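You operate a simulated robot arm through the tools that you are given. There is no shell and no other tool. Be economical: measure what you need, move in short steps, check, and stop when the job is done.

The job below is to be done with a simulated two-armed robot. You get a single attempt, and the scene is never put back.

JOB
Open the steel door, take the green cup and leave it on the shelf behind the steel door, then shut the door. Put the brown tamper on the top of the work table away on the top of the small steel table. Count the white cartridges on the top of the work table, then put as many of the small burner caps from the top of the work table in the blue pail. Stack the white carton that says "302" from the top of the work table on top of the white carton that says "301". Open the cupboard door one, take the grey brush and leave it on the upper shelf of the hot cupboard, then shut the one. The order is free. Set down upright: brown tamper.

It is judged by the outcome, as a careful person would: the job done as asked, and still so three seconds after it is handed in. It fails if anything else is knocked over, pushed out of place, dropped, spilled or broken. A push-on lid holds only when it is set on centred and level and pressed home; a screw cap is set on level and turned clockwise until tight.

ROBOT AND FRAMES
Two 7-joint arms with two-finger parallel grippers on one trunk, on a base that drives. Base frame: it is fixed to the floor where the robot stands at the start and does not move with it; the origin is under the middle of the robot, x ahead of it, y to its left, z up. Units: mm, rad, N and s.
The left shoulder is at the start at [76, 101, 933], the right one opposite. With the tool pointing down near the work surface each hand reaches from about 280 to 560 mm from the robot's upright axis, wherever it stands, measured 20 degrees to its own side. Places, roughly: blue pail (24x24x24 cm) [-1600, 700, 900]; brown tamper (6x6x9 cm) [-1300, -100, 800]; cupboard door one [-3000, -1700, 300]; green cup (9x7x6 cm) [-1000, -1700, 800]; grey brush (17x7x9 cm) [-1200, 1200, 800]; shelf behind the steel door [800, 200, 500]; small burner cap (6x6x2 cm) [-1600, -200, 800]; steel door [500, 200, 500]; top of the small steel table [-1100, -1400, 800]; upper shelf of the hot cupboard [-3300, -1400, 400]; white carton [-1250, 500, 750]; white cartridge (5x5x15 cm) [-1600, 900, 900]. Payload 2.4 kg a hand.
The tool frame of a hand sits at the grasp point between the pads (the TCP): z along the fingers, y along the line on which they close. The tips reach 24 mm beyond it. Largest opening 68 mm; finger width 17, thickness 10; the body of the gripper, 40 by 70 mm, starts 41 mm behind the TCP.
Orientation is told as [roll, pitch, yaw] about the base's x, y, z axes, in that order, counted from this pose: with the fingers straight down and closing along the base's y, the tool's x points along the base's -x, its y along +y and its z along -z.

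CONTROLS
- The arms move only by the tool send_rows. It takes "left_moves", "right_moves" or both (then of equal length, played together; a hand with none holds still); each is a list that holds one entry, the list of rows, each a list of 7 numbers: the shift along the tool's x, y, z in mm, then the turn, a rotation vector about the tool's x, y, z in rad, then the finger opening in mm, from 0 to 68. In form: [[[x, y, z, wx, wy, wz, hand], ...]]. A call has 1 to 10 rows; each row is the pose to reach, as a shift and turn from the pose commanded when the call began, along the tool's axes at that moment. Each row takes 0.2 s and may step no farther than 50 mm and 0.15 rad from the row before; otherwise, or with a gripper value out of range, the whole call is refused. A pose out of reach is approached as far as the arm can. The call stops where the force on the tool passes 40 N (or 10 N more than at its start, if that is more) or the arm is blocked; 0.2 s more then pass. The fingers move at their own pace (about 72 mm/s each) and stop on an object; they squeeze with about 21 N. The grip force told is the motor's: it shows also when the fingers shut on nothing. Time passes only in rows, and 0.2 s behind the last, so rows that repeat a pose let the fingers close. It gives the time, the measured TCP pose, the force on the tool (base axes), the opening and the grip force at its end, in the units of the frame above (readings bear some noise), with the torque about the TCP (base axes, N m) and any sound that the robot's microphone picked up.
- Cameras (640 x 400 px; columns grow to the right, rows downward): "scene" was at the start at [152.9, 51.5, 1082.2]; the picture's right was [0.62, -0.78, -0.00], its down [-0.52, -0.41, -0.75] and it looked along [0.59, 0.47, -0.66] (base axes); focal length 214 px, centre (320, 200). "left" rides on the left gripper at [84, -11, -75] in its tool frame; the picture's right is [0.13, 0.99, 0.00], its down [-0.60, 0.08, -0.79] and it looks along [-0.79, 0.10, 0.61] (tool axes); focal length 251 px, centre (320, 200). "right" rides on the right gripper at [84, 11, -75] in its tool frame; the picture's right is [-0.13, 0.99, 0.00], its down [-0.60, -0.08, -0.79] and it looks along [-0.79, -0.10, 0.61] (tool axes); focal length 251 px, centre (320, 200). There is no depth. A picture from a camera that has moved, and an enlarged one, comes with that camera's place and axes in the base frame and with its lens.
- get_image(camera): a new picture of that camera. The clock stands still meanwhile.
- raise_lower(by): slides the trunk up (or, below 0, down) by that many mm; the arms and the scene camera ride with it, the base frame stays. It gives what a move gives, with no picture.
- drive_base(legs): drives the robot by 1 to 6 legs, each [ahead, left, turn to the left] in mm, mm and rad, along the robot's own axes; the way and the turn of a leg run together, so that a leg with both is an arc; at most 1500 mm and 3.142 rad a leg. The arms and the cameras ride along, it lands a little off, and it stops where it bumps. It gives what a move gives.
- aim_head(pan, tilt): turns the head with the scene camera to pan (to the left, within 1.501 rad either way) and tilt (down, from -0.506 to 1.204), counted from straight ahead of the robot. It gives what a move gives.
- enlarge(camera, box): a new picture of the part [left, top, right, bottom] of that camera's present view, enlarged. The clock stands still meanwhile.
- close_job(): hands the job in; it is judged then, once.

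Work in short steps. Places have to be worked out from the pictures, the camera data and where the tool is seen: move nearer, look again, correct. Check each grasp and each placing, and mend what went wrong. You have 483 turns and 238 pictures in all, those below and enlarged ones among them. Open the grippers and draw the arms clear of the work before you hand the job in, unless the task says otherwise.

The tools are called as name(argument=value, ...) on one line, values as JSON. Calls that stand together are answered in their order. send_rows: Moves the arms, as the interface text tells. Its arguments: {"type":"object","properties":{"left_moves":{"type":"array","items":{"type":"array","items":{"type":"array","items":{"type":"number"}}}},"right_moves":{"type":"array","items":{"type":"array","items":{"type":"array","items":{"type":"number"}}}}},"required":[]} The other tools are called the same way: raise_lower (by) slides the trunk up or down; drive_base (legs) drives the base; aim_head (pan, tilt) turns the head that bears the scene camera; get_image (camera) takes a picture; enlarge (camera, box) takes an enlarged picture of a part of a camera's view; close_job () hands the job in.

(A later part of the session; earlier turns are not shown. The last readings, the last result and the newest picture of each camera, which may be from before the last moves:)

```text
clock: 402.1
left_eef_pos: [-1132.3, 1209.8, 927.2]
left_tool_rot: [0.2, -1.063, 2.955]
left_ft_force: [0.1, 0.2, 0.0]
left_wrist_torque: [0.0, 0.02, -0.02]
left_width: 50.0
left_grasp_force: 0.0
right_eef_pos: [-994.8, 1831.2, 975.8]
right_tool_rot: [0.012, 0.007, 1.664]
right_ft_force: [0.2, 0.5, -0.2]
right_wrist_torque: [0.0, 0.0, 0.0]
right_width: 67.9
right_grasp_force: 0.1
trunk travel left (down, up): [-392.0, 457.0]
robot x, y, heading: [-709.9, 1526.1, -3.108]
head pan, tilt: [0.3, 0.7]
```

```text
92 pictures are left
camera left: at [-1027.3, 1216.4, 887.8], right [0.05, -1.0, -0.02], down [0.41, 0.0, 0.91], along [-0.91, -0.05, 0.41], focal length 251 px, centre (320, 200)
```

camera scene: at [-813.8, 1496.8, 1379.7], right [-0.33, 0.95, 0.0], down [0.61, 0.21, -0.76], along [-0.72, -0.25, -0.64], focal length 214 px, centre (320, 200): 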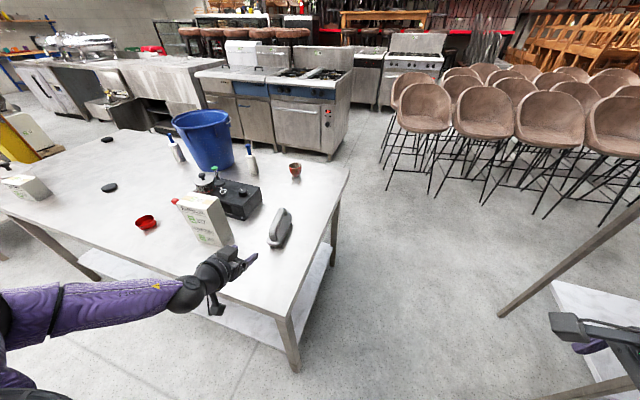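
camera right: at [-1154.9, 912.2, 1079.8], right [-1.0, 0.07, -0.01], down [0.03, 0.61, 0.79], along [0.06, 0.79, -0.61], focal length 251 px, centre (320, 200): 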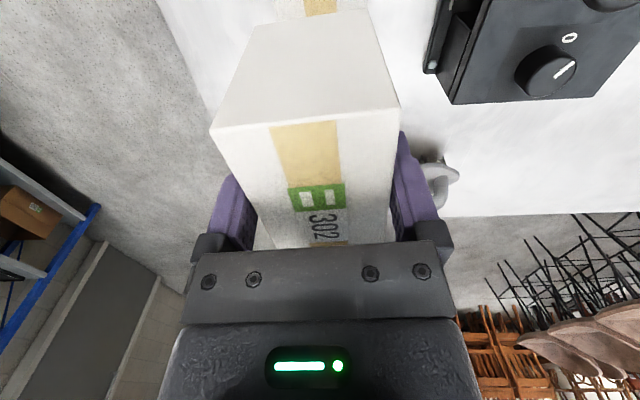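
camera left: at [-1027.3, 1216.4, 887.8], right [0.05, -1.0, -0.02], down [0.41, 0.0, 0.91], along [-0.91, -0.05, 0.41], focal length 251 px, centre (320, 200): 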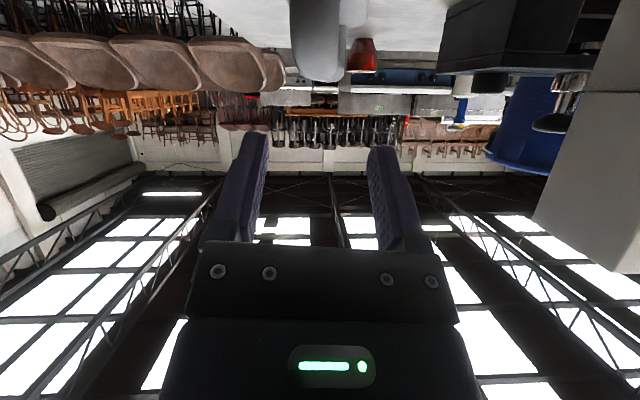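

Hand is in line with the handle. Advance along the finger direction ~108 mm.

send_rows(left_moves=[[[-1, 0, 30, 0, 0, 0, 52], [-2, 0, 60, 0, 0, 0, 52], [-3, 0, 85, 0, 0, 0, 52]]])

get_image(camera="left")

enlarge(camera="scene", box=[160, 180, 320, 320])

```text
clock: 402.9
left_eef_pos: [-1208.7, 1206.3, 888.5]
left_tool_rot: [0.198, -1.062, 2.957]
left_ft_force: [0.2, 0.2, -0.3]
left_wrist_torque: [0.02, 0.0, 0.04]
left_width: 52.1
left_grasp_force: 0.0
right_eef_pos: [-994.6, 1830.8, 975.1]
right_tool_rot: [0.013, 0.002, 1.664]
right_ft_force: [-0.1, 0.2, -0.9]
right_wrist_torque: [-0.02, 0.0, 0.01]
right_width: 67.9
right_grasp_force: 0.2
trunk travel left (down, up): [-392.0, 457.0]
robot x, y, heading: [-703.2, 1526.2, -3.109]
head pan, tilt: [0.3, 0.7]
```

```text
91 pictures are left
camera left: at [-1105.3, 1211.9, 850.0], right [0.05, -1.0, -0.02], down [0.41, 0.0, 0.91], along [-0.91, -0.05, 0.41], focal length 251 px, centre (320, 200)
```

left: 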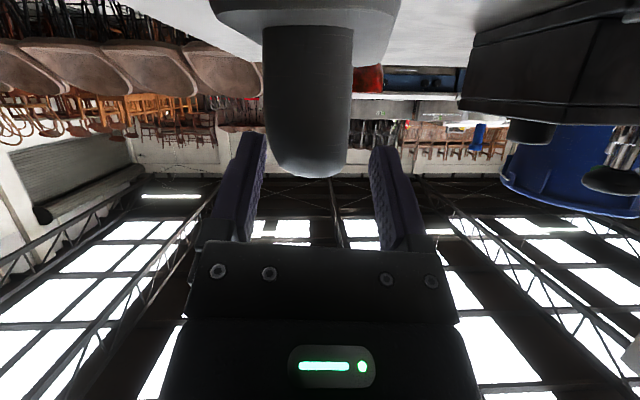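

```text
2.86 times, centred on (240, 250) of scene
camera zoom: at [-820.4, 1496.6, 1329.4], right [-0.33, 0.95, 0.0], down [0.61, 0.21, -0.76], along [-0.72, -0.25, -0.64], focal length 613 px, centre (549, 57)
```

zoom: 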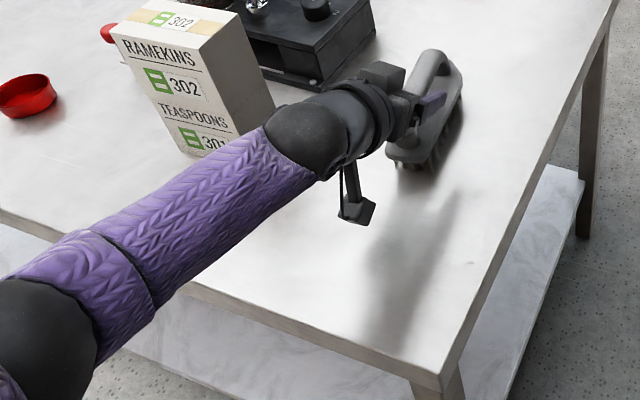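

Fingers straddle the near end of the handle. Advance 25 mm more and close.

send_rows(left_moves=[[[0, 0, 13, 0, 0, 0, 52], [0, 0, 25, 0, 0, 0, 52], [0, 0, 25, 0, 0, 0, 5], [0, 0, 25, 0, 0, 0, 5], [0, 0, 25, 0, 0, 0, 5]]])

enlarge(camera="scene", box=[160, 180, 320, 320])

```text
clock: 404.1
left_eef_pos: [-1231.4, 1205.3, 876.5]
left_tool_rot: [0.199, -1.064, 2.954]
left_ft_force: [-0.2, -0.5, 1.8]
left_wrist_torque: [0.04, -0.01, -0.01]
left_width: 26.1
left_grasp_force: 21.3
right_eef_pos: [-993.4, 1830.9, 976.5]
right_tool_rot: [0.012, 0.002, 1.665]
right_ft_force: [0.0, 0.1, 0.0]
right_wrist_torque: [-0.01, 0.0, -0.02]
right_width: 68.0
right_grasp_force: 0.1
trunk travel left (down, up): [-392.0, 457.0]
robot x, y, heading: [-708.3, 1528.4, -3.112]
head pan, tilt: [0.3, 0.7]
```

```text
2.86 times, centred on (240, 250) of scene
camera zoom: at [-820.3, 1496.6, 1329.4], right [-0.33, 0.95, 0.0], down [0.61, 0.21, -0.76], along [-0.72, -0.25, -0.64], focal length 613 px, centre (549, 57)
```

zoom: 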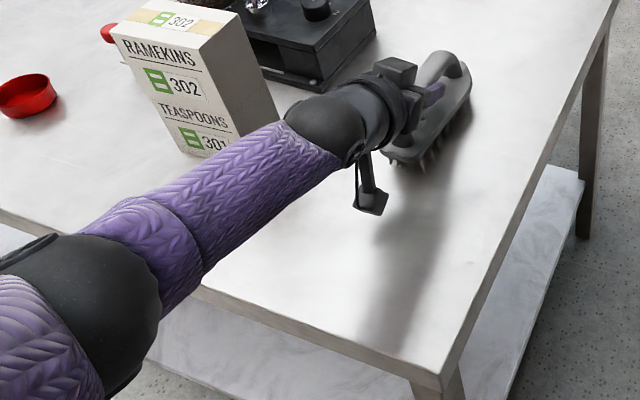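

Grip at 26 mm. Lift 100 mm and check that the brush stays level.

raise_lower(by=110)

enlarge(camera="scene", box=[160, 160, 320, 300])

get_image(camera="left")

```text
clock: 405.6
left_eef_pos: [-1230.6, 1206.8, 986.0]
left_tool_rot: [0.199, -1.062, 2.956]
left_ft_force: [0.1, 0.1, -1.6]
left_wrist_torque: [-0.01, -0.02, -0.02]
left_width: 26.5
left_grasp_force: 21.0
right_eef_pos: [-993.5, 1831.9, 1085.1]
right_tool_rot: [0.013, 0.003, 1.665]
right_ft_force: [-0.3, 0.1, 0.1]
right_wrist_torque: [0.02, 0.02, -0.02]
right_width: 68.0
right_grasp_force: 0.1
trunk travel left (down, up): [-502.0, 347.0]
robot x, y, heading: [-706.5, 1528.2, -3.11]
head pan, tilt: [0.3, 0.7]
```

```text
2.86 times, centred on (240, 230) of scene
camera zoom: at [-808.0, 1496.9, 1439.9], right [-0.33, 0.95, 0.0], down [0.61, 0.21, -0.76], along [-0.72, -0.25, -0.64], focal length 613 px, centre (549, 114)
```

zoom: 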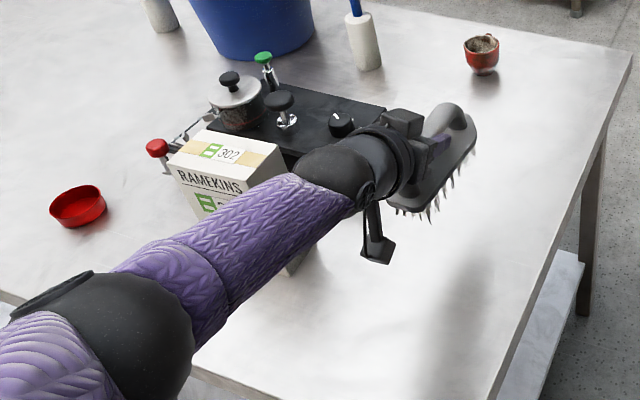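

```text
87 pictures are left
camera left: at [-1125.6, 1212.9, 947.5], right [0.05, -1.0, -0.02], down [0.41, 0.0, 0.91], along [-0.91, -0.05, 0.41], focal length 251 px, centre (320, 200)
```

left: 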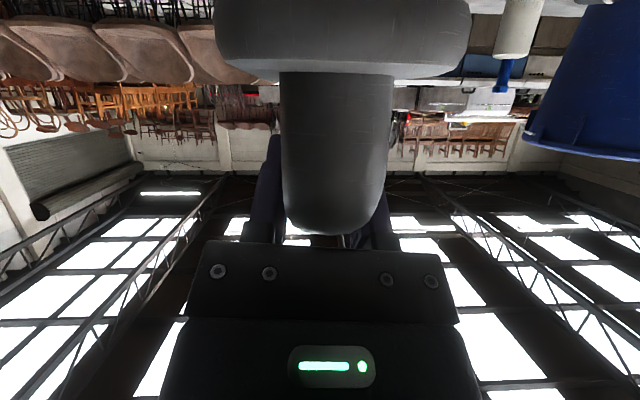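

Brush held level. Carry it: back away from the table, along the aisle, through the gap between tables to the cupboard side.

drive_base(legs=[[-360, 0, -0.03], [0, 1080, 0], [0, 1080, 0]])

drive_base(legs=[[1450, 0, 0], [300, 0, 0]])

get_image(camera="scene")

```text
clock: 418.1
left_eef_pos: [-901.9, -915.9, 987.4]
left_tool_rot: [0.199, -1.063, 2.914]
left_ft_force: [0.0, 0.2, -1.3]
left_wrist_torque: [-0.01, -0.04, 0.04]
left_width: 26.1
left_grasp_force: 21.0
right_eef_pos: [-638.5, -301.6, 1085.3]
right_tool_rot: [0.013, 0.004, 1.622]
right_ft_force: [-0.1, -1.0, -0.1]
right_wrist_torque: [0.02, 0.02, 0.02]
right_width: 68.0
right_grasp_force: 0.0
trunk travel left (down, up): [-502.0, 347.0]
robot x, y, heading: [-366.2, -617.4, 3.126]
head pan, tilt: [0.3, 0.7]
```

```text
clock: 426.8
left_eef_pos: [-2626.2, -890.3, 985.5]
left_tool_rot: [0.2, -1.062, 2.914]
left_ft_force: [0.5, -0.3, -0.8]
left_wrist_torque: [-0.01, 0.02, -0.02]
left_width: 25.9
left_grasp_force: 20.9
right_eef_pos: [-2364.2, -275.3, 1085.8]
right_tool_rot: [0.013, 0.003, 1.623]
right_ft_force: [0.5, -0.1, 0.0]
right_wrist_torque: [-0.02, -0.02, 0.01]
right_width: 68.1
right_grasp_force: 0.1
trunk travel left (down, up): [-502.0, 347.0]
robot x, y, heading: [-2088.8, -590.8, 3.128]
head pan, tilt: [0.3, 0.7]
```

```text
86 pictures are left
camera scene: at [-2191.7, -616.9, 1439.9], right [-0.29, 0.96, 0.0], down [0.62, 0.18, -0.76], along [-0.73, -0.22, -0.64], focal length 214 px, centre (320, 200)
```

scene: 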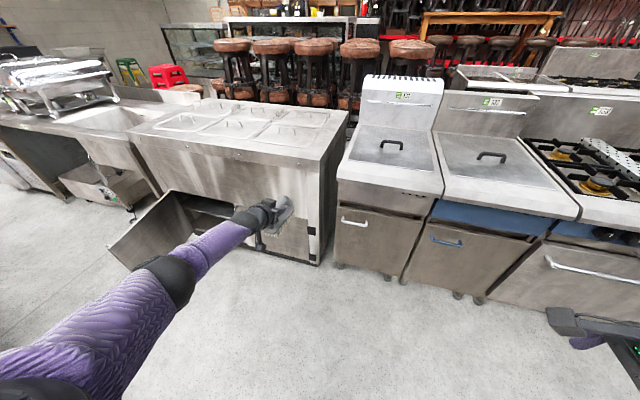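

Move left 800 to be in front of the open compartment, then lower the trunk.

drive_base(legs=[[0, 800, 0.014]])

raise_lower(by=-400)

aim_head(pan=0.4, tilt=0.5)

get_image(camera="scene")

get_image(camera="left")

```text
clock: 431.1
left_eef_pos: [-2623.1, -1691.0, 986.3]
left_tool_rot: [0.198, -1.062, 2.932]
left_ft_force: [-0.5, -0.1, -0.6]
left_wrist_torque: [0.0, -0.01, 0.02]
left_width: 26.1
left_grasp_force: 21.0
right_eef_pos: [-2369.0, -1072.4, 1086.3]
right_tool_rot: [0.011, 0.003, 1.637]
right_ft_force: [0.8, -0.5, 0.7]
right_wrist_torque: [-0.02, 0.01, 0.01]
right_width: 68.1
right_grasp_force: 0.1
trunk travel left (down, up): [-502.0, 347.0]
robot x, y, heading: [-2088.6, -1386.1, -3.137]
head pan, tilt: [0.3, 0.7]
```

```text
clock: 434.9
left_eef_pos: [-2622.5, -1690.5, 587.7]
left_tool_rot: [0.198, -1.062, 2.929]
left_ft_force: [-0.6, -0.6, -1.4]
left_wrist_torque: [0.0, 0.03, 0.03]
left_width: 25.9
left_grasp_force: 21.5
right_eef_pos: [-2369.5, -1072.3, 685.2]
right_tool_rot: [0.013, 0.005, 1.638]
right_ft_force: [0.0, -0.8, 0.5]
right_wrist_torque: [0.01, 0.0, -0.04]
right_width: 67.9
right_grasp_force: 0.1
trunk travel left (down, up): [-102.0, 747.0]
robot x, y, heading: [-2091.1, -1384.2, -3.138]
head pan, tilt: [0.3, 0.7]
```

```text
clock: 435.6
left_eef_pos: [-2622.5, -1689.9, 586.4]
left_tool_rot: [0.199, -1.064, 2.927]
left_ft_force: [0.3, 0.4, -0.7]
left_wrist_torque: [-0.01, 0.01, 0.01]
left_width: 25.8
left_grasp_force: 21.0
right_eef_pos: [-2369.4, -1071.0, 684.8]
right_tool_rot: [0.014, 0.004, 1.639]
right_ft_force: [-0.4, 0.9, -0.6]
right_wrist_torque: [-0.02, 0.0, 0.01]
right_width: 67.8
right_grasp_force: 0.0
trunk travel left (down, up): [-102.0, 747.0]
robot x, y, heading: [-2093.5, -1386.9, -3.14]
head pan, tilt: [0.4, 0.499]
```

```text
85 pictures are left
camera scene: at [-2276.3, -1421.5, 1051.8], right [-0.39, 0.92, 0.0], down [0.44, 0.19, -0.88], along [-0.81, -0.35, -0.48], focal length 214 px, centre (320, 200)
```

scene: 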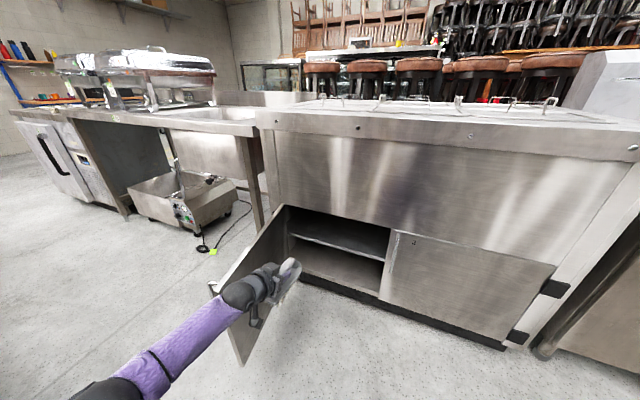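

```text
84 pictures are left
camera left: at [-2516.9, -1686.4, 547.5], right [0.02, -1.0, -0.02], down [0.41, -0.01, 0.91], along [-0.91, -0.03, 0.41], focal length 251 px, centre (320, 200)
```

left: 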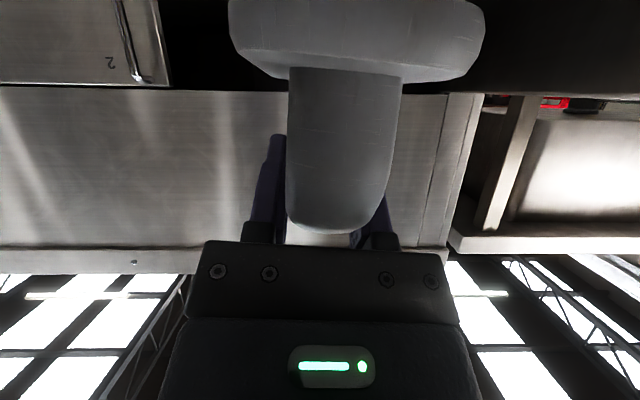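

Lip of the opening is at z≈556. Lower the trunk the rest of the way and move closer to measure the shelf before entering.

raise_lower(by=-100)

drive_base(legs=[[250, 0, 0]])

enlarge(camera="scene", box=[120, 180, 440, 380])

```text
clock: 436.9
left_eef_pos: [-2622.4, -1690.1, 487.6]
left_tool_rot: [0.199, -1.063, 2.927]
left_ft_force: [0.1, 0.7, -1.0]
left_wrist_torque: [-0.01, -0.03, -0.02]
left_width: 26.1
left_grasp_force: 20.7
right_eef_pos: [-2369.5, -1071.2, 585.9]
right_tool_rot: [0.012, 0.005, 1.639]
right_ft_force: [-0.3, -0.6, 0.7]
right_wrist_torque: [0.02, 0.02, 0.02]
right_width: 68.0
right_grasp_force: 0.0
trunk travel left (down, up): [-2.0, 847.0]
robot x, y, heading: [-2089.5, -1382.6, -3.133]
head pan, tilt: [0.4, 0.499]
```

```text
clock: 438.8
left_eef_pos: [-2875.0, -1694.8, 486.0]
left_tool_rot: [0.2, -1.062, 2.931]
left_ft_force: [0.2, 0.1, -2.0]
left_wrist_torque: [0.02, -0.01, 0.01]
left_width: 25.8
left_grasp_force: 21.4
right_eef_pos: [-2624.3, -1074.2, 585.1]
right_tool_rot: [0.013, 0.003, 1.643]
right_ft_force: [0.1, -1.0, 0.5]
right_wrist_torque: [-0.02, -0.02, 0.01]
right_width: 67.9
right_grasp_force: 0.0
trunk travel left (down, up): [-2.0, 847.0]
robot x, y, heading: [-2346.7, -1384.3, -3.132]
head pan, tilt: [0.4, 0.499]
```

```text
2.00 times, centred on (280, 280) of scene
camera zoom: at [-2566.7, -1424.4, 947.2], right [-0.4, 0.92, 0.0], down [0.44, 0.19, -0.88], along [-0.81, -0.35, -0.48], focal length 429 px, centre (400, 40)
```

zoom: 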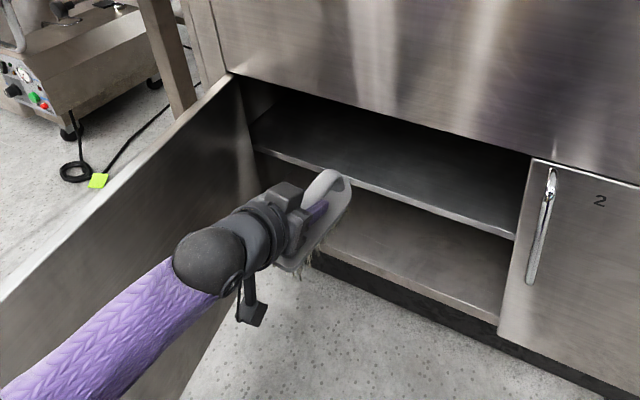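

Shelf edge ≈(x −3081, z 314). Lower the hand to z≈425 and drive in 250 mm slowly.

send_rows(left_moves=[[[18, 0, 10, 0, 0, 0, 5], [36, 0, 20, 0, 0, 0, 5], [53, 0, 30, 0, 0, 0, 5]]])

drive_base(legs=[[150, 0, 0]])

enlarge(camera="scene", box=[120, 180, 440, 380])

```text
clock: 439.6
left_eef_pos: [-2874.3, -1698.4, 426.6]
left_tool_rot: [0.201, -1.063, 2.929]
left_ft_force: [-0.9, 0.3, -0.9]
left_wrist_torque: [0.01, -0.03, -0.01]
left_width: 25.8
left_grasp_force: 21.0
right_eef_pos: [-2625.5, -1074.4, 585.4]
right_tool_rot: [0.013, 0.004, 1.642]
right_ft_force: [0.2, -0.1, -0.4]
right_wrist_torque: [-0.04, -0.01, -0.01]
right_width: 68.1
right_grasp_force: 0.0
trunk travel left (down, up): [-2.0, 847.0]
robot x, y, heading: [-2345.6, -1384.7, -3.135]
head pan, tilt: [0.4, 0.499]
```

```text
clock: 440.8
left_eef_pos: [-2979.9, -1702.2, 423.8]
left_tool_rot: [0.199, -1.045, 2.938]
left_ft_force: [22.0, 7.1, 18.2]
left_wrist_torque: [0.21, -0.52, -0.44]
left_width: 26.8
left_grasp_force: 21.2
right_eef_pos: [-2738.8, -1077.5, 586.6]
right_tool_rot: [0.014, 0.004, 1.647]
right_ft_force: [0.3, -0.7, -0.3]
right_wrist_torque: [0.01, -0.01, 0.01]
right_width: 68.1
right_grasp_force: 0.2
trunk travel left (down, up): [-2.0, 847.0]
robot x, y, heading: [-2457.0, -1386.2, -3.124]
head pan, tilt: [0.4, 0.499]
stopped in leg 1: the force on the tool passed its limit at 167 N (the readings are from after the stop); the commanded pose is now the measured one
```

```text
2.00 times, centred on (280, 280) of scene
camera zoom: at [-2677.7, -1425.8, 947.7], right [-0.4, 0.92, 0.0], down [0.44, 0.19, -0.88], along [-0.8, -0.35, -0.48], focal length 429 px, centre (400, 40)
```

zoom: 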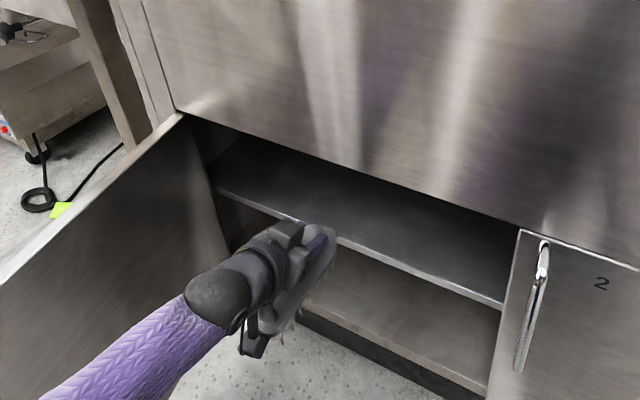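

The brush tip hit the shelf's front edge. Back off and inspect the brush in the grip.

drive_base(legs=[[-150, 0, 0]])

get_image(camera="left")

enlarge(camera="scene", box=[160, 220, 360, 380])

```text
clock: 442.2
left_eef_pos: [-2835.4, -1700.5, 421.9]
left_tool_rot: [0.195, -1.043, 2.94]
left_ft_force: [-0.5, 0.2, -0.6]
left_wrist_torque: [0.01, 0.04, 0.02]
left_width: 25.9
left_grasp_force: 20.8
right_eef_pos: [-2592.5, -1075.1, 584.2]
right_tool_rot: [0.013, 0.005, 1.647]
right_ft_force: [0.2, 0.5, 0.6]
right_wrist_torque: [0.01, 0.0, 0.01]
right_width: 68.0
right_grasp_force: 0.1
trunk travel left (down, up): [-2.0, 847.0]
robot x, y, heading: [-2318.9, -1387.0, -3.126]
head pan, tilt: [0.4, 0.499]
```

```text
81 pictures are left
camera left: at [-2729.0, -1695.7, 385.0], right [0.03, -1.0, -0.01], down [0.39, 0.0, 0.92], along [-0.92, -0.04, 0.39], focal length 251 px, centre (320, 200)
```

left: 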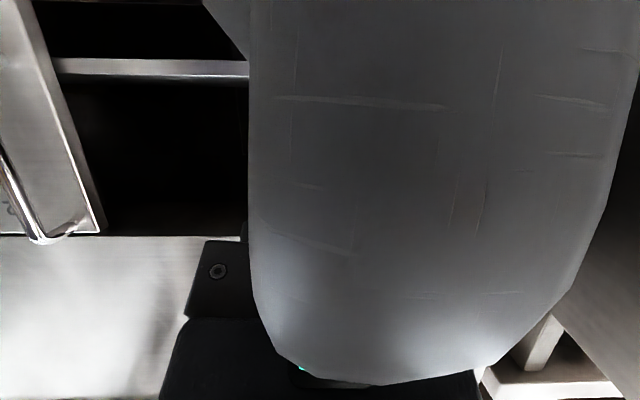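

```text
2.50 times, centred on (260, 300) of scene
camera zoom: at [-2532.7, -1424.5, 947.2], right [-0.4, 0.92, 0.0], down [0.44, 0.19, -0.88], along [-0.8, -0.35, -0.48], focal length 536 px, centre (470, -50)
```

zoom: 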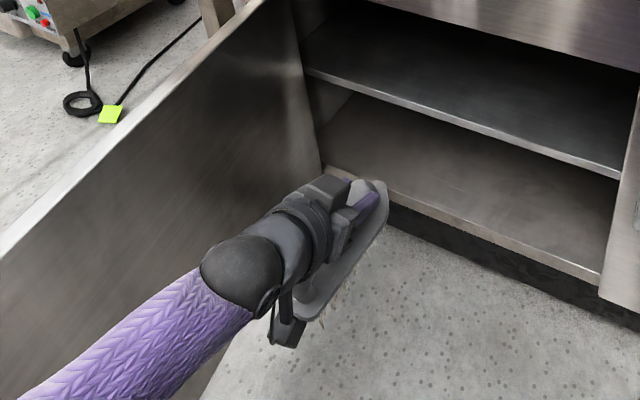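

Shelf top is actually z≈367, and the brush got pushed ~45 mm back in my grip (still about level). I'll set it down on the near end of the work table and regrip it with a flatter hand. Drive there.

drive_base(legs=[[-220, 0, 0]])

raise_lower(by=400)

raise_lower(by=160)

drive_base(legs=[[0, -760, 0], [0, 0, -1.586], [0, -1080, 0]])

aim_head(pan=0.4, tilt=0.8)

get_image(camera="scene")

```text
clock: 443.9
left_eef_pos: [-2616.1, -1695.1, 423.1]
left_tool_rot: [0.197, -1.044, 2.935]
left_ft_force: [0.1, 0.0, -1.3]
left_wrist_torque: [-0.06, 0.03, 0.02]
left_width: 26.2
left_grasp_force: 21.1
right_eef_pos: [-2371.9, -1070.3, 584.4]
right_tool_rot: [0.014, 0.002, 1.643]
right_ft_force: [0.4, 0.0, -0.1]
right_wrist_torque: [0.03, -0.01, -0.02]
right_width: 67.8
right_grasp_force: 0.1
trunk travel left (down, up): [-2.0, 847.0]
robot x, y, heading: [-2086.0, -1383.3, -3.126]
head pan, tilt: [0.4, 0.499]
```

```text
clock: 447.7
left_eef_pos: [-2622.9, -1695.9, 852.2]
left_tool_rot: [0.223, -1.097, 2.913]
left_ft_force: [0.1, 0.6, -1.9]
left_wrist_torque: [0.0, 0.02, 0.0]
left_width: 25.8
left_grasp_force: 21.4
right_eef_pos: [-2371.6, -1071.1, 984.4]
right_tool_rot: [0.013, 0.003, 1.643]
right_ft_force: [0.6, 0.2, -0.6]
right_wrist_torque: [0.03, 0.0, -0.01]
right_width: 67.7
right_grasp_force: 0.1
trunk travel left (down, up): [-402.0, 447.0]
robot x, y, heading: [-2089.3, -1383.4, -3.131]
head pan, tilt: [0.4, 0.499]
```

```text
clock: 449.6
left_eef_pos: [-2625.7, -1696.3, 1028.8]
left_tool_rot: [0.244, -1.132, 2.896]
left_ft_force: [-0.4, 0.7, -1.8]
left_wrist_torque: [0.03, -0.01, -0.01]
left_width: 26.1
left_grasp_force: 20.3
right_eef_pos: [-2371.0, -1071.5, 1146.6]
right_tool_rot: [0.012, 0.004, 1.642]
right_ft_force: [0.2, -0.3, -0.6]
right_wrist_torque: [-0.02, 0.02, -0.05]
right_width: 67.9
right_grasp_force: 0.1
trunk travel left (down, up): [-562.0, 287.0]
robot x, y, heading: [-2088.8, -1378.5, -3.133]
head pan, tilt: [0.4, 0.499]
```

```text
clock: 462.7
left_eef_pos: [-1336.0, -64.0, 1028.1]
left_tool_rot: [0.242, -1.132, 1.323]
left_ft_force: [0.4, 0.0, -2.0]
left_wrist_torque: [0.06, -0.01, -0.02]
left_width: 25.7
left_grasp_force: 21.3
right_eef_pos: [-711.4, -319.6, 1145.9]
right_tool_rot: [0.012, 0.004, 0.069]
right_ft_force: [-0.7, -0.3, 0.6]
right_wrist_torque: [-0.01, -0.02, 0.0]
right_width: 68.0
right_grasp_force: 0.0
trunk travel left (down, up): [-562.0, 287.0]
robot x, y, heading: [-1025.6, -596.0, 1.583]
head pan, tilt: [0.4, 0.499]
```

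```text
clock: 463.5
left_eef_pos: [-1335.5, -65.7, 1029.6]
left_tool_rot: [0.245, -1.129, 1.324]
left_ft_force: [-0.1, -0.3, -1.5]
left_wrist_torque: [0.01, 0.01, -0.02]
left_width: 25.8
left_grasp_force: 20.7
right_eef_pos: [-712.5, -319.9, 1146.0]
right_tool_rot: [0.013, 0.003, 0.07]
right_ft_force: [0.5, -0.8, -0.3]
right_wrist_torque: [0.0, 0.0, -0.02]
right_width: 68.1
right_grasp_force: 0.1
trunk travel left (down, up): [-562.0, 287.0]
robot x, y, heading: [-1027.9, -596.4, 1.576]
head pan, tilt: [0.4, 0.799]
```

```text
79 pictures are left
camera scene: at [-1055.6, -509.5, 1491.9], right [0.92, 0.4, 0.0], down [0.28, -0.66, -0.7], along [-0.28, 0.64, -0.72], focal length 214 px, centre (320, 200)
```

scene: 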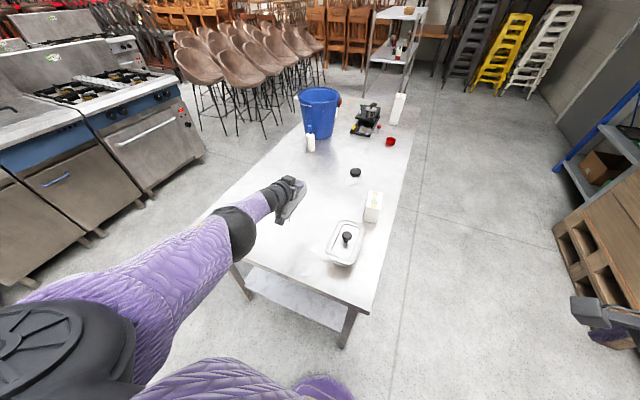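

Over the work table's end. Back up 75 mm, level the brush (nose slightly down), and lower.

drive_base(legs=[[-75, 0, 0]])

send_rows(left_moves=[[[0, 0, 0, 0, 0.07, 0, 5], [0, 0, 0, 0, 0.14, 0, 5]]])

raise_lower(by=-110)

enlarge(camera="scene", box=[200, 160, 400, 310])

```text
clock: 464.6
left_eef_pos: [-1335.8, -140.2, 1029.3]
left_tool_rot: [0.244, -1.131, 1.325]
left_ft_force: [-0.5, 0.0, -1.4]
left_wrist_torque: [0.03, -0.02, -0.01]
left_width: 25.6
left_grasp_force: 20.9
right_eef_pos: [-710.6, -394.7, 1144.9]
right_tool_rot: [0.013, 0.004, 0.073]
right_ft_force: [0.0, -0.3, -0.1]
right_wrist_torque: [-0.02, 0.0, -0.07]
right_width: 68.3
right_grasp_force: 0.1
trunk travel left (down, up): [-562.0, 287.0]
robot x, y, heading: [-1022.3, -679.3, 1.582]
head pan, tilt: [0.4, 0.799]
```

```text
clock: 465.1
left_eef_pos: [-1336.2, -139.9, 1027.9]
left_tool_rot: [0.19, -0.989, 1.385]
left_ft_force: [0.5, -0.3, -1.4]
left_wrist_torque: [0.01, 0.01, -0.01]
left_width: 25.7
left_grasp_force: 21.6
right_eef_pos: [-711.8, -393.3, 1145.4]
right_tool_rot: [0.012, 0.004, 0.074]
right_ft_force: [-0.3, 0.2, -0.3]
right_wrist_torque: [0.02, 0.0, 0.05]
right_width: 68.1
right_grasp_force: 0.1
trunk travel left (down, up): [-562.0, 287.0]
robot x, y, heading: [-1021.2, -677.3, 1.582]
head pan, tilt: [0.4, 0.799]
```

```text
clock: 466.6
left_eef_pos: [-1336.7, -140.8, 906.1]
left_tool_rot: [0.179, -0.97, 1.393]
left_ft_force: [0.7, 0.5, -1.1]
left_wrist_torque: [0.02, 0.0, 0.0]
left_width: 25.9
left_grasp_force: 21.2
right_eef_pos: [-712.5, -393.1, 1037.2]
right_tool_rot: [0.013, 0.003, 0.073]
right_ft_force: [0.0, 0.8, 0.0]
right_wrist_torque: [0.03, 0.01, 0.0]
right_width: 67.8
right_grasp_force: 0.1
trunk travel left (down, up): [-452.0, 397.0]
robot x, y, heading: [-1019.3, -673.8, 1.576]
head pan, tilt: [0.4, 0.799]
```

```text
2.67 times, centred on (300, 235) of scene
camera zoom: at [-1055.2, -575.7, 1381.5], right [0.92, 0.4, 0.0], down [0.29, -0.66, -0.7], along [-0.28, 0.64, -0.72], focal length 572 px, centre (373, 107)
```

zoom: 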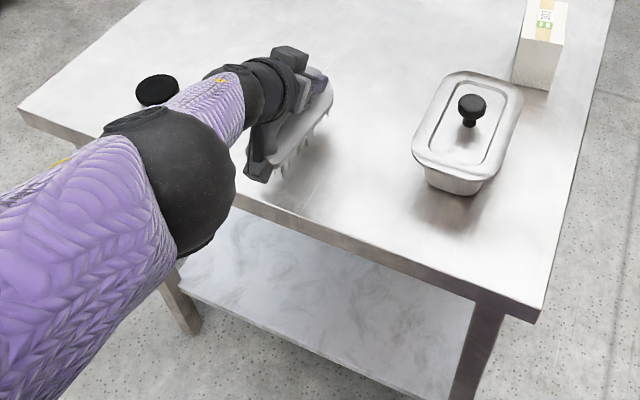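

raise_lower(by=-20)

raise_lower(by=-7)

```text
clock: 467.2
left_eef_pos: [-1337.1, -140.2, 887.0]
left_tool_rot: [0.18, -0.971, 1.393]
left_ft_force: [-0.3, -0.1, -1.1]
left_wrist_torque: [-0.01, -0.01, -0.01]
left_width: 25.9
left_grasp_force: 21.4
right_eef_pos: [-711.6, -393.7, 1016.4]
right_tool_rot: [0.014, 0.005, 0.073]
right_ft_force: [0.0, 0.7, 0.3]
right_wrist_torque: [-0.01, 0.0, -0.01]
right_width: 68.1
right_grasp_force: 0.2
trunk travel left (down, up): [-432.0, 417.0]
robot x, y, heading: [-1021.4, -671.1, 1.58]
head pan, tilt: [0.4, 0.799]
```

```text
clock: 467.8
left_eef_pos: [-1338.6, -139.4, 880.1]
left_tool_rot: [0.183, -0.975, 1.392]
left_ft_force: [-4.9, -0.7, 17.4]
left_wrist_torque: [0.52, -0.03, 0.1]
left_width: 26.2
left_grasp_force: 21.1
right_eef_pos: [-711.9, -395.1, 1009.6]
right_tool_rot: [0.012, 0.005, 0.074]
right_ft_force: [-0.3, -0.5, 0.2]
right_wrist_torque: [-0.02, 0.04, -0.01]
right_width: 68.2
right_grasp_force: 0.2
trunk travel left (down, up): [-425.0, 424.0]
robot x, y, heading: [-1023.3, -674.0, 1.579]
head pan, tilt: [0.4, 0.799]
```

Touching the table. Release and back the hand off along its axis.

send_rows(left_moves=[[[0, 0, 0, 0, 0, 0, 55], [0, 0, 0, 0, 0, 0, 55], [0, 0, -25, 0, 0, 0, 55], [0, 0, -60, 0, 0, 0, 55], [0, 0, -100, 0, 0, 0, 55], [0, 0, -140, 0, 0, 0, 55]]])

enlarge(camera="scene", box=[200, 160, 400, 310])

get_image(camera="left")

```text
clock: 469.2
left_eef_pos: [-1386.7, -156.6, 888.3]
left_tool_rot: [0.181, -0.971, 1.395]
left_ft_force: [0.8, -0.1, 0.1]
left_wrist_torque: [-0.05, -0.01, -0.02]
left_width: 55.0
left_grasp_force: 0.1
left hand out of reach, approached as far as the arm can: row 3, 4, 5, 6
right_eef_pos: [-712.4, -394.1, 1008.8]
right_tool_rot: [0.012, 0.004, 0.074]
right_ft_force: [-0.4, 0.5, 0.0]
right_wrist_torque: [-0.02, 0.01, 0.0]
right_width: 68.1
right_grasp_force: 0.1
trunk travel left (down, up): [-425.0, 424.0]
robot x, y, heading: [-1022.8, -674.4, 1.586]
head pan, tilt: [0.4, 0.799]
```

```text
2.67 times, centred on (300, 235) of scene
camera zoom: at [-1055.3, -572.6, 1354.3], right [0.92, 0.4, 0.0], down [0.29, -0.66, -0.7], along [-0.28, 0.64, -0.72], focal length 572 px, centre (373, 107)
```

zoom: 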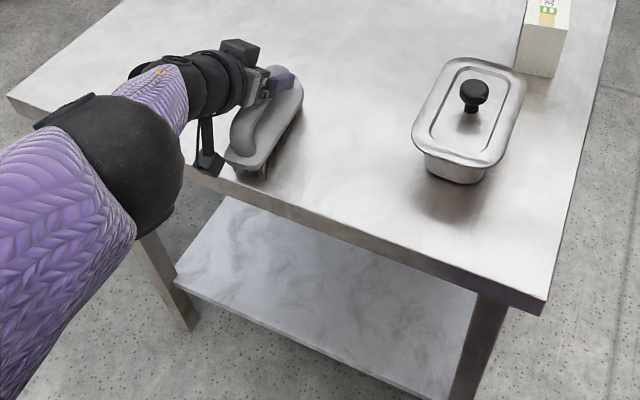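

```text
76 pictures are left
camera left: at [-1383.3, -266.1, 858.1], right [-1.0, -0.04, -0.01], down [0.01, -0.32, 0.95], along [-0.04, 0.95, 0.32], focal length 251 px, centre (320, 200)
```

left: 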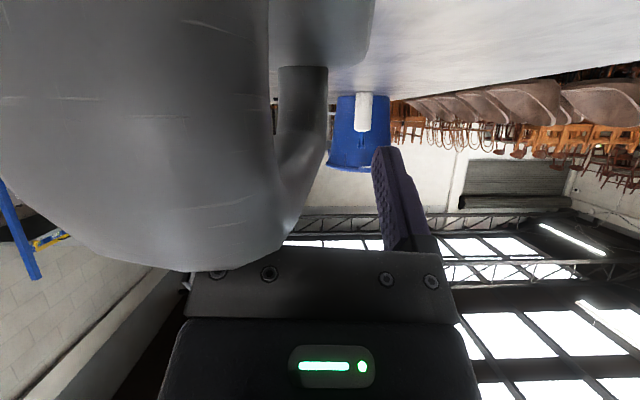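

The arm slid sideways while retreating and nudged the brush; it still stands. Raise straight up and look.

raise_lower(by=25)

enlarge(camera="scene", box=[220, 160, 340, 250])

```text
clock: 469.9
left_eef_pos: [-1386.6, -157.2, 916.6]
left_tool_rot: [0.182, -0.979, 1.392]
left_ft_force: [0.5, -0.3, -0.2]
left_wrist_torque: [0.01, 0.01, 0.02]
left_width: 55.0
left_grasp_force: 0.0
right_eef_pos: [-711.2, -393.5, 1033.5]
right_tool_rot: [0.012, 0.002, 0.073]
right_ft_force: [0.2, 0.7, -0.5]
right_wrist_torque: [-0.02, 0.01, -0.01]
right_width: 68.1
right_grasp_force: 0.1
trunk travel left (down, up): [-450.0, 399.0]
robot x, y, heading: [-1024.5, -675.0, 1.583]
head pan, tilt: [0.4, 0.799]
```

```text
4.44 times, centred on (280, 205) of scene
camera zoom: at [-1055.2, -575.3, 1379.5], right [0.92, 0.4, 0.0], down [0.29, -0.66, -0.7], along [-0.28, 0.64, -0.72], focal length 953 px, centre (498, 178)
```

zoom: 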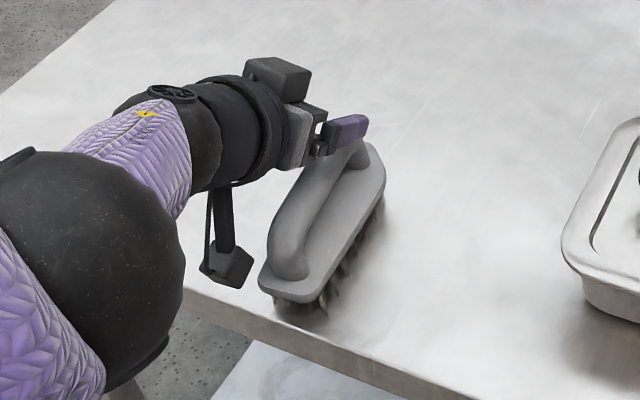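

Brush stands free along +y (x≈−1363, rear end y≈−250, slightly over the table edge). Raise, back off, and flatten/level the hand for a better grip.

raise_lower(by=70)

drive_base(legs=[[-160, 0, 0]])

send_rows(left_moves=[[[0, 0, 0, 0, -0.11, -0.04, 55], [0, 0, 0, 0, -0.22, -0.08, 55], [0, 0, 0, 0, -0.33, -0.12, 55]]])

get_image(camera="left")

get_image(camera="scene")

```text
clock: 471.0
left_eef_pos: [-1386.9, -156.7, 989.6]
left_tool_rot: [0.183, -0.985, 1.389]
left_ft_force: [-0.3, 0.2, 1.0]
left_wrist_torque: [0.02, 0.03, 0.0]
left_width: 54.9
left_grasp_force: 0.0
right_eef_pos: [-710.9, -393.8, 1103.2]
right_tool_rot: [0.012, 0.003, 0.072]
right_ft_force: [-0.9, 0.0, 0.2]
right_wrist_torque: [0.03, -0.03, 0.03]
right_width: 68.0
right_grasp_force: 0.0
trunk travel left (down, up): [-520.0, 329.0]
robot x, y, heading: [-1019.3, -672.5, 1.584]
head pan, tilt: [0.4, 0.799]
```

```text
clock: 472.4
left_eef_pos: [-1388.7, -304.5, 989.5]
left_tool_rot: [0.181, -0.986, 1.395]
left_ft_force: [0.2, 0.7, -0.2]
left_wrist_torque: [0.02, -0.04, -0.01]
left_width: 54.9
left_grasp_force: 0.1
right_eef_pos: [-712.3, -538.2, 1103.9]
right_tool_rot: [0.01, 0.004, 0.078]
right_ft_force: [-0.1, 0.6, 0.6]
right_wrist_torque: [-0.05, -0.02, -0.02]
right_width: 68.2
right_grasp_force: 0.0
trunk travel left (down, up): [-520.0, 329.0]
robot x, y, heading: [-1024.5, -822.0, 1.59]
head pan, tilt: [0.4, 0.799]
```

```text
clock: 473.2
left_eef_pos: [-1378.0, -314.0, 998.8]
left_tool_rot: [-0.035, -1.329, 1.633]
left_ft_force: [0.6, -0.3, -0.3]
left_wrist_torque: [-0.01, -0.02, 0.01]
left_width: 55.1
left_grasp_force: 0.1
left hand out of reach, approached as far as the arm can: row 1, 2, 3
right_eef_pos: [-713.3, -539.1, 1104.2]
right_tool_rot: [0.012, 0.003, 0.077]
right_ft_force: [-0.2, 0.7, -0.1]
right_wrist_torque: [0.0, -0.01, -0.03]
right_width: 67.5
right_grasp_force: 0.2
trunk travel left (down, up): [-520.0, 329.0]
robot x, y, heading: [-1022.3, -821.2, 1.586]
head pan, tilt: [0.4, 0.799]
```

```text
74 pictures are left
camera left: at [-1366.3, -405.8, 933.8], right [-0.99, -0.06, -0.13], down [-0.07, -0.63, 0.78], along [-0.13, 0.78, 0.62], focal length 251 px, centre (320, 200)
```

left: 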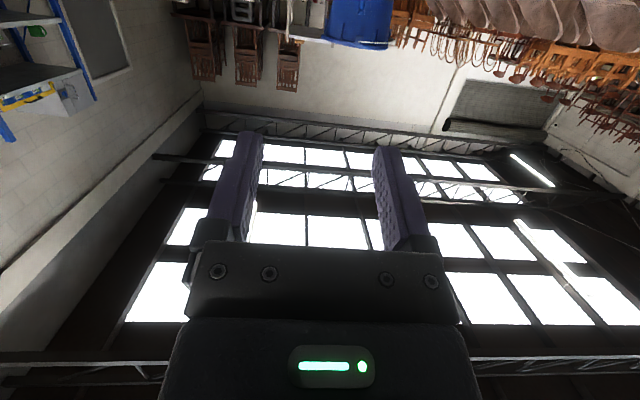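

```text
73 pictures are left
camera scene: at [-1055.4, -729.6, 1449.8], right [0.91, 0.4, 0.0], down [0.29, -0.66, -0.7], along [-0.28, 0.64, -0.72], focal length 214 px, centre (320, 200)
```

scene: 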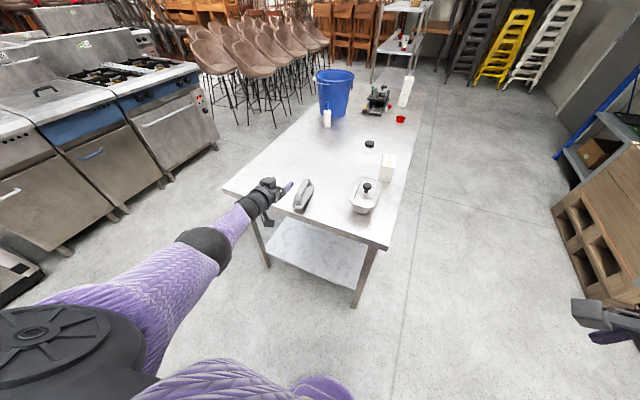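

Hand is level with 14° tilt. Lower to handle height (still short of the brush) and align sideways.

raise_lower(by=-122)

drive_base(legs=[[0, -14, -0.015]])

get_image(camera="left")

```text
clock: 474.7
left_eef_pos: [-1378.7, -315.8, 875.8]
left_tool_rot: [-0.034, -1.328, 1.631]
left_ft_force: [0.2, -0.1, 0.0]
left_wrist_torque: [-0.02, 0.0, 0.01]
left_width: 54.8
left_grasp_force: 0.0
right_eef_pos: [-712.4, -540.0, 982.5]
right_tool_rot: [0.012, 0.003, 0.079]
right_ft_force: [0.0, -0.1, -0.2]
right_wrist_torque: [0.01, 0.01, -0.02]
right_width: 67.9
right_grasp_force: 0.1
trunk travel left (down, up): [-398.0, 451.0]
robot x, y, heading: [-1020.8, -821.0, 1.588]
head pan, tilt: [0.4, 0.799]
```

```text
clock: 475.5
left_eef_pos: [-1354.2, -302.1, 875.8]
left_tool_rot: [-0.033, -1.326, 1.606]
left_ft_force: [1.0, 0.2, 0.4]
left_wrist_torque: [-0.01, 0.0, 0.0]
left_width: 55.1
left_grasp_force: 0.1
right_eef_pos: [-693.0, -542.8, 980.9]
right_tool_rot: [0.011, 0.005, 0.055]
right_ft_force: [0.7, -0.8, -0.1]
right_wrist_torque: [-0.01, 0.02, 0.02]
right_width: 67.9
right_grasp_force: 0.1
trunk travel left (down, up): [-398.0, 451.0]
robot x, y, heading: [-1010.4, -816.9, 1.564]
head pan, tilt: [0.4, 0.799]
```

```text
72 pictures are left
camera left: at [-1344.4, -395.3, 812.4], right [-0.99, -0.03, -0.13], down [-0.08, -0.62, 0.78], along [-0.11, 0.78, 0.61], focal length 251 px, centre (320, 200)
```

left: 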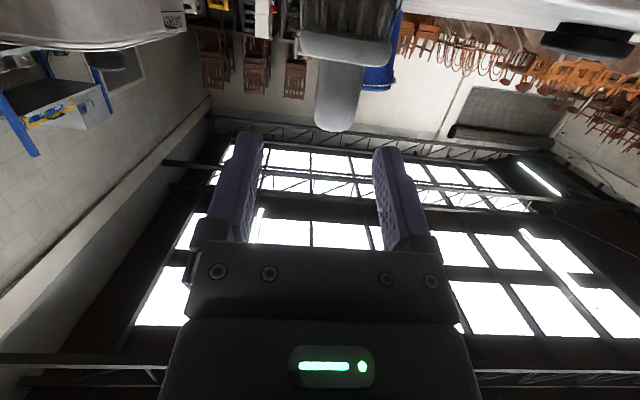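

Handle centre at x≈−1365; hand is at −1354. Drive left 10 and forward 60, then check.

drive_base(legs=[[0, 10, 0], [55, 0, 0]])

get_image(camera="left")

```text
clock: 476.8
left_eef_pos: [-1365.9, -249.5, 876.0]
left_tool_rot: [-0.036, -1.324, 1.611]
left_ft_force: [-0.1, -0.3, 0.1]
left_wrist_torque: [0.01, -0.02, -0.02]
left_width: 54.8
left_grasp_force: 0.1
right_eef_pos: [-705.4, -488.3, 981.6]
right_tool_rot: [0.012, 0.003, 0.058]
right_ft_force: [-0.9, -0.9, -0.4]
right_wrist_torque: [-0.03, 0.03, -0.02]
right_width: 68.0
right_grasp_force: 0.1
trunk travel left (down, up): [-398.0, 451.0]
robot x, y, heading: [-1017.5, -765.9, 1.568]
head pan, tilt: [0.4, 0.799]
```

```text
71 pictures are left
camera left: at [-1355.0, -341.9, 812.1], right [-0.99, -0.03, -0.13], down [-0.08, -0.62, 0.78], along [-0.11, 0.78, 0.61], focal length 251 px, centre (320, 200)
```

left: 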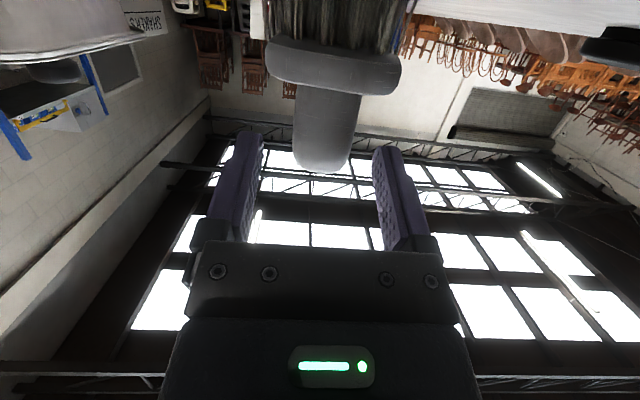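

Handle is centred between the fingers. Forward 48 more and close.

drive_base(legs=[[46, 0, 0]])

send_rows(left_moves=[[[0, 0, 0, 0, 0, 0, 5], [0, 0, 0, 0, 0, 0, 5], [0, 0, 0, 0, 0, 0, 5]]])

get_image(camera="left")

enlarge(camera="scene", box=[220, 130, 360, 240])

```text
clock: 477.7
left_eef_pos: [-1365.2, -203.6, 874.5]
left_tool_rot: [-0.038, -1.324, 1.609]
left_ft_force: [0.4, 0.6, -0.3]
left_wrist_torque: [0.0, -0.02, 0.0]
left_width: 55.2
left_grasp_force: 0.1
right_eef_pos: [-704.7, -443.9, 981.0]
right_tool_rot: [0.013, 0.004, 0.055]
right_ft_force: [0.1, 0.4, 0.0]
right_wrist_torque: [-0.01, -0.01, 0.01]
right_width: 68.2
right_grasp_force: 0.1
trunk travel left (down, up): [-398.0, 451.0]
robot x, y, heading: [-1020.5, -720.0, 1.565]
head pan, tilt: [0.4, 0.799]
```

```text
clock: 478.5
left_eef_pos: [-1365.7, -203.4, 876.0]
left_tool_rot: [-0.037, -1.324, 1.608]
left_ft_force: [0.8, 0.4, 0.6]
left_wrist_torque: [0.02, 0.02, -0.04]
left_width: 25.8
left_grasp_force: 21.4
right_eef_pos: [-704.3, -442.0, 982.2]
right_tool_rot: [0.011, 0.003, 0.054]
right_ft_force: [-0.3, 0.7, -0.3]
right_wrist_torque: [0.01, 0.01, 0.01]
right_width: 68.0
right_grasp_force: 0.1
trunk travel left (down, up): [-398.0, 451.0]
robot x, y, heading: [-1020.6, -719.5, 1.567]
head pan, tilt: [0.4, 0.799]
```

```text
70 pictures are left
camera left: at [-1354.6, -295.9, 812.3], right [-0.99, -0.03, -0.13], down [-0.08, -0.62, 0.78], along [-0.11, 0.78, 0.61], focal length 251 px, centre (320, 200)
```

left: 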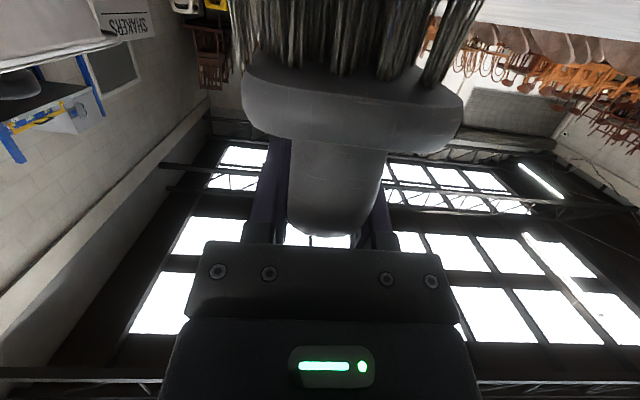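

```text
3.64 times, centred on (290, 185) of scene
camera zoom: at [-1050.7, -612.2, 1327.2], right [0.92, 0.38, 0.0], down [0.28, -0.66, -0.7], along [-0.27, 0.64, -0.72], focal length 780 px, centre (429, 254)
```

zoom: 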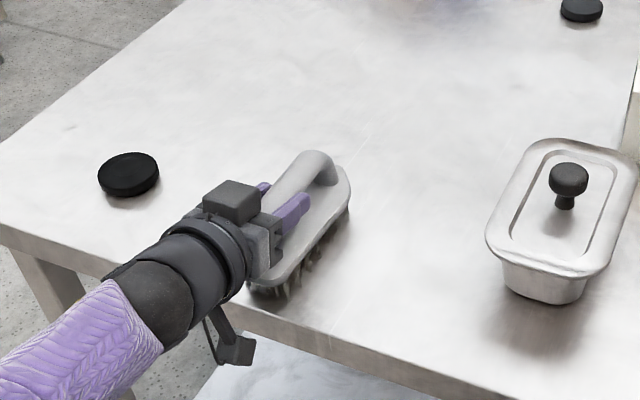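

Firm grip near the rear of the handle. Lift and carry back to the cupboard.

raise_lower(by=120)

drive_base(legs=[[-40, 0, 0], [0, 1080, 0], [0, 0, 1.572], [0, 640, 0]])

aim_head(pan=0.4, tilt=0.6)

get_image(camera="scene")

```text
clock: 480.0
left_eef_pos: [-1365.9, -202.8, 995.8]
left_tool_rot: [-0.035, -1.324, 1.607]
left_ft_force: [0.5, -0.8, -1.5]
left_wrist_torque: [-0.05, 0.03, 0.03]
left_width: 25.9
left_grasp_force: 20.9
right_eef_pos: [-704.4, -442.6, 1100.9]
right_tool_rot: [0.012, 0.003, 0.057]
right_ft_force: [0.1, -0.2, 0.0]
right_wrist_torque: [0.01, -0.02, 0.04]
right_width: 68.1
right_grasp_force: 0.1
trunk travel left (down, up): [-518.0, 331.0]
robot x, y, heading: [-1022.1, -716.7, 1.568]
head pan, tilt: [0.4, 0.799]
```

```text
clock: 492.9
left_eef_pos: [-2649.8, -1721.5, 996.7]
left_tool_rot: [-0.039, -1.324, 3.134]
left_ft_force: [-0.6, -1.4, -1.4]
left_wrist_torque: [-0.01, -0.05, 0.01]
left_width: 25.8
left_grasp_force: 21.4
right_eef_pos: [-2379.7, -1073.0, 1101.9]
right_tool_rot: [0.012, 0.004, 1.579]
right_ft_force: [-0.2, 0.3, -0.4]
right_wrist_torque: [-0.04, -0.01, -0.03]
right_width: 67.8
right_grasp_force: 0.0
trunk travel left (down, up): [-518.0, 331.0]
robot x, y, heading: [-2121.5, -1402.9, 3.091]
head pan, tilt: [0.4, 0.799]
```

```text
clock: 493.6
left_eef_pos: [-2651.0, -1721.6, 995.8]
left_tool_rot: [-0.037, -1.328, 3.132]
left_ft_force: [-0.2, -0.1, -1.2]
left_wrist_torque: [0.0, -0.02, 0.02]
left_width: 25.5
left_grasp_force: 21.6
right_eef_pos: [-2380.5, -1072.6, 1102.9]
right_tool_rot: [0.013, 0.004, 1.578]
right_ft_force: [0.2, 0.0, 0.4]
right_wrist_torque: [0.02, 0.0, -0.02]
right_width: 68.0
right_grasp_force: 0.1
trunk travel left (down, up): [-518.0, 331.0]
robot x, y, heading: [-2124.8, -1401.3, 3.093]
head pan, tilt: [0.4, 0.6]
```

```text
68 pictures are left
camera scene: at [-2222.9, -1431.4, 1464.6], right [-0.34, 0.94, 0.0], down [0.53, 0.19, -0.82], along [-0.78, -0.28, -0.57], focal length 214 px, centre (320, 200)
```

scene: 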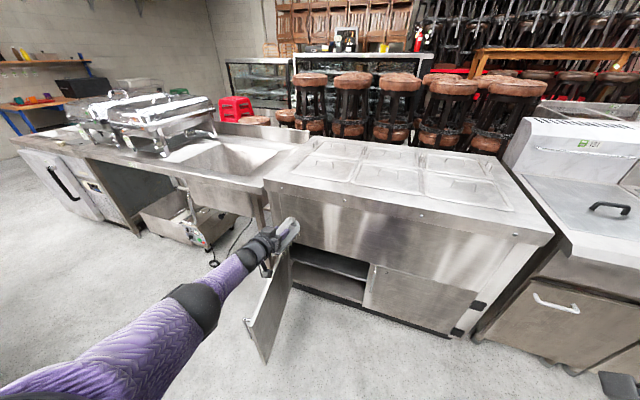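

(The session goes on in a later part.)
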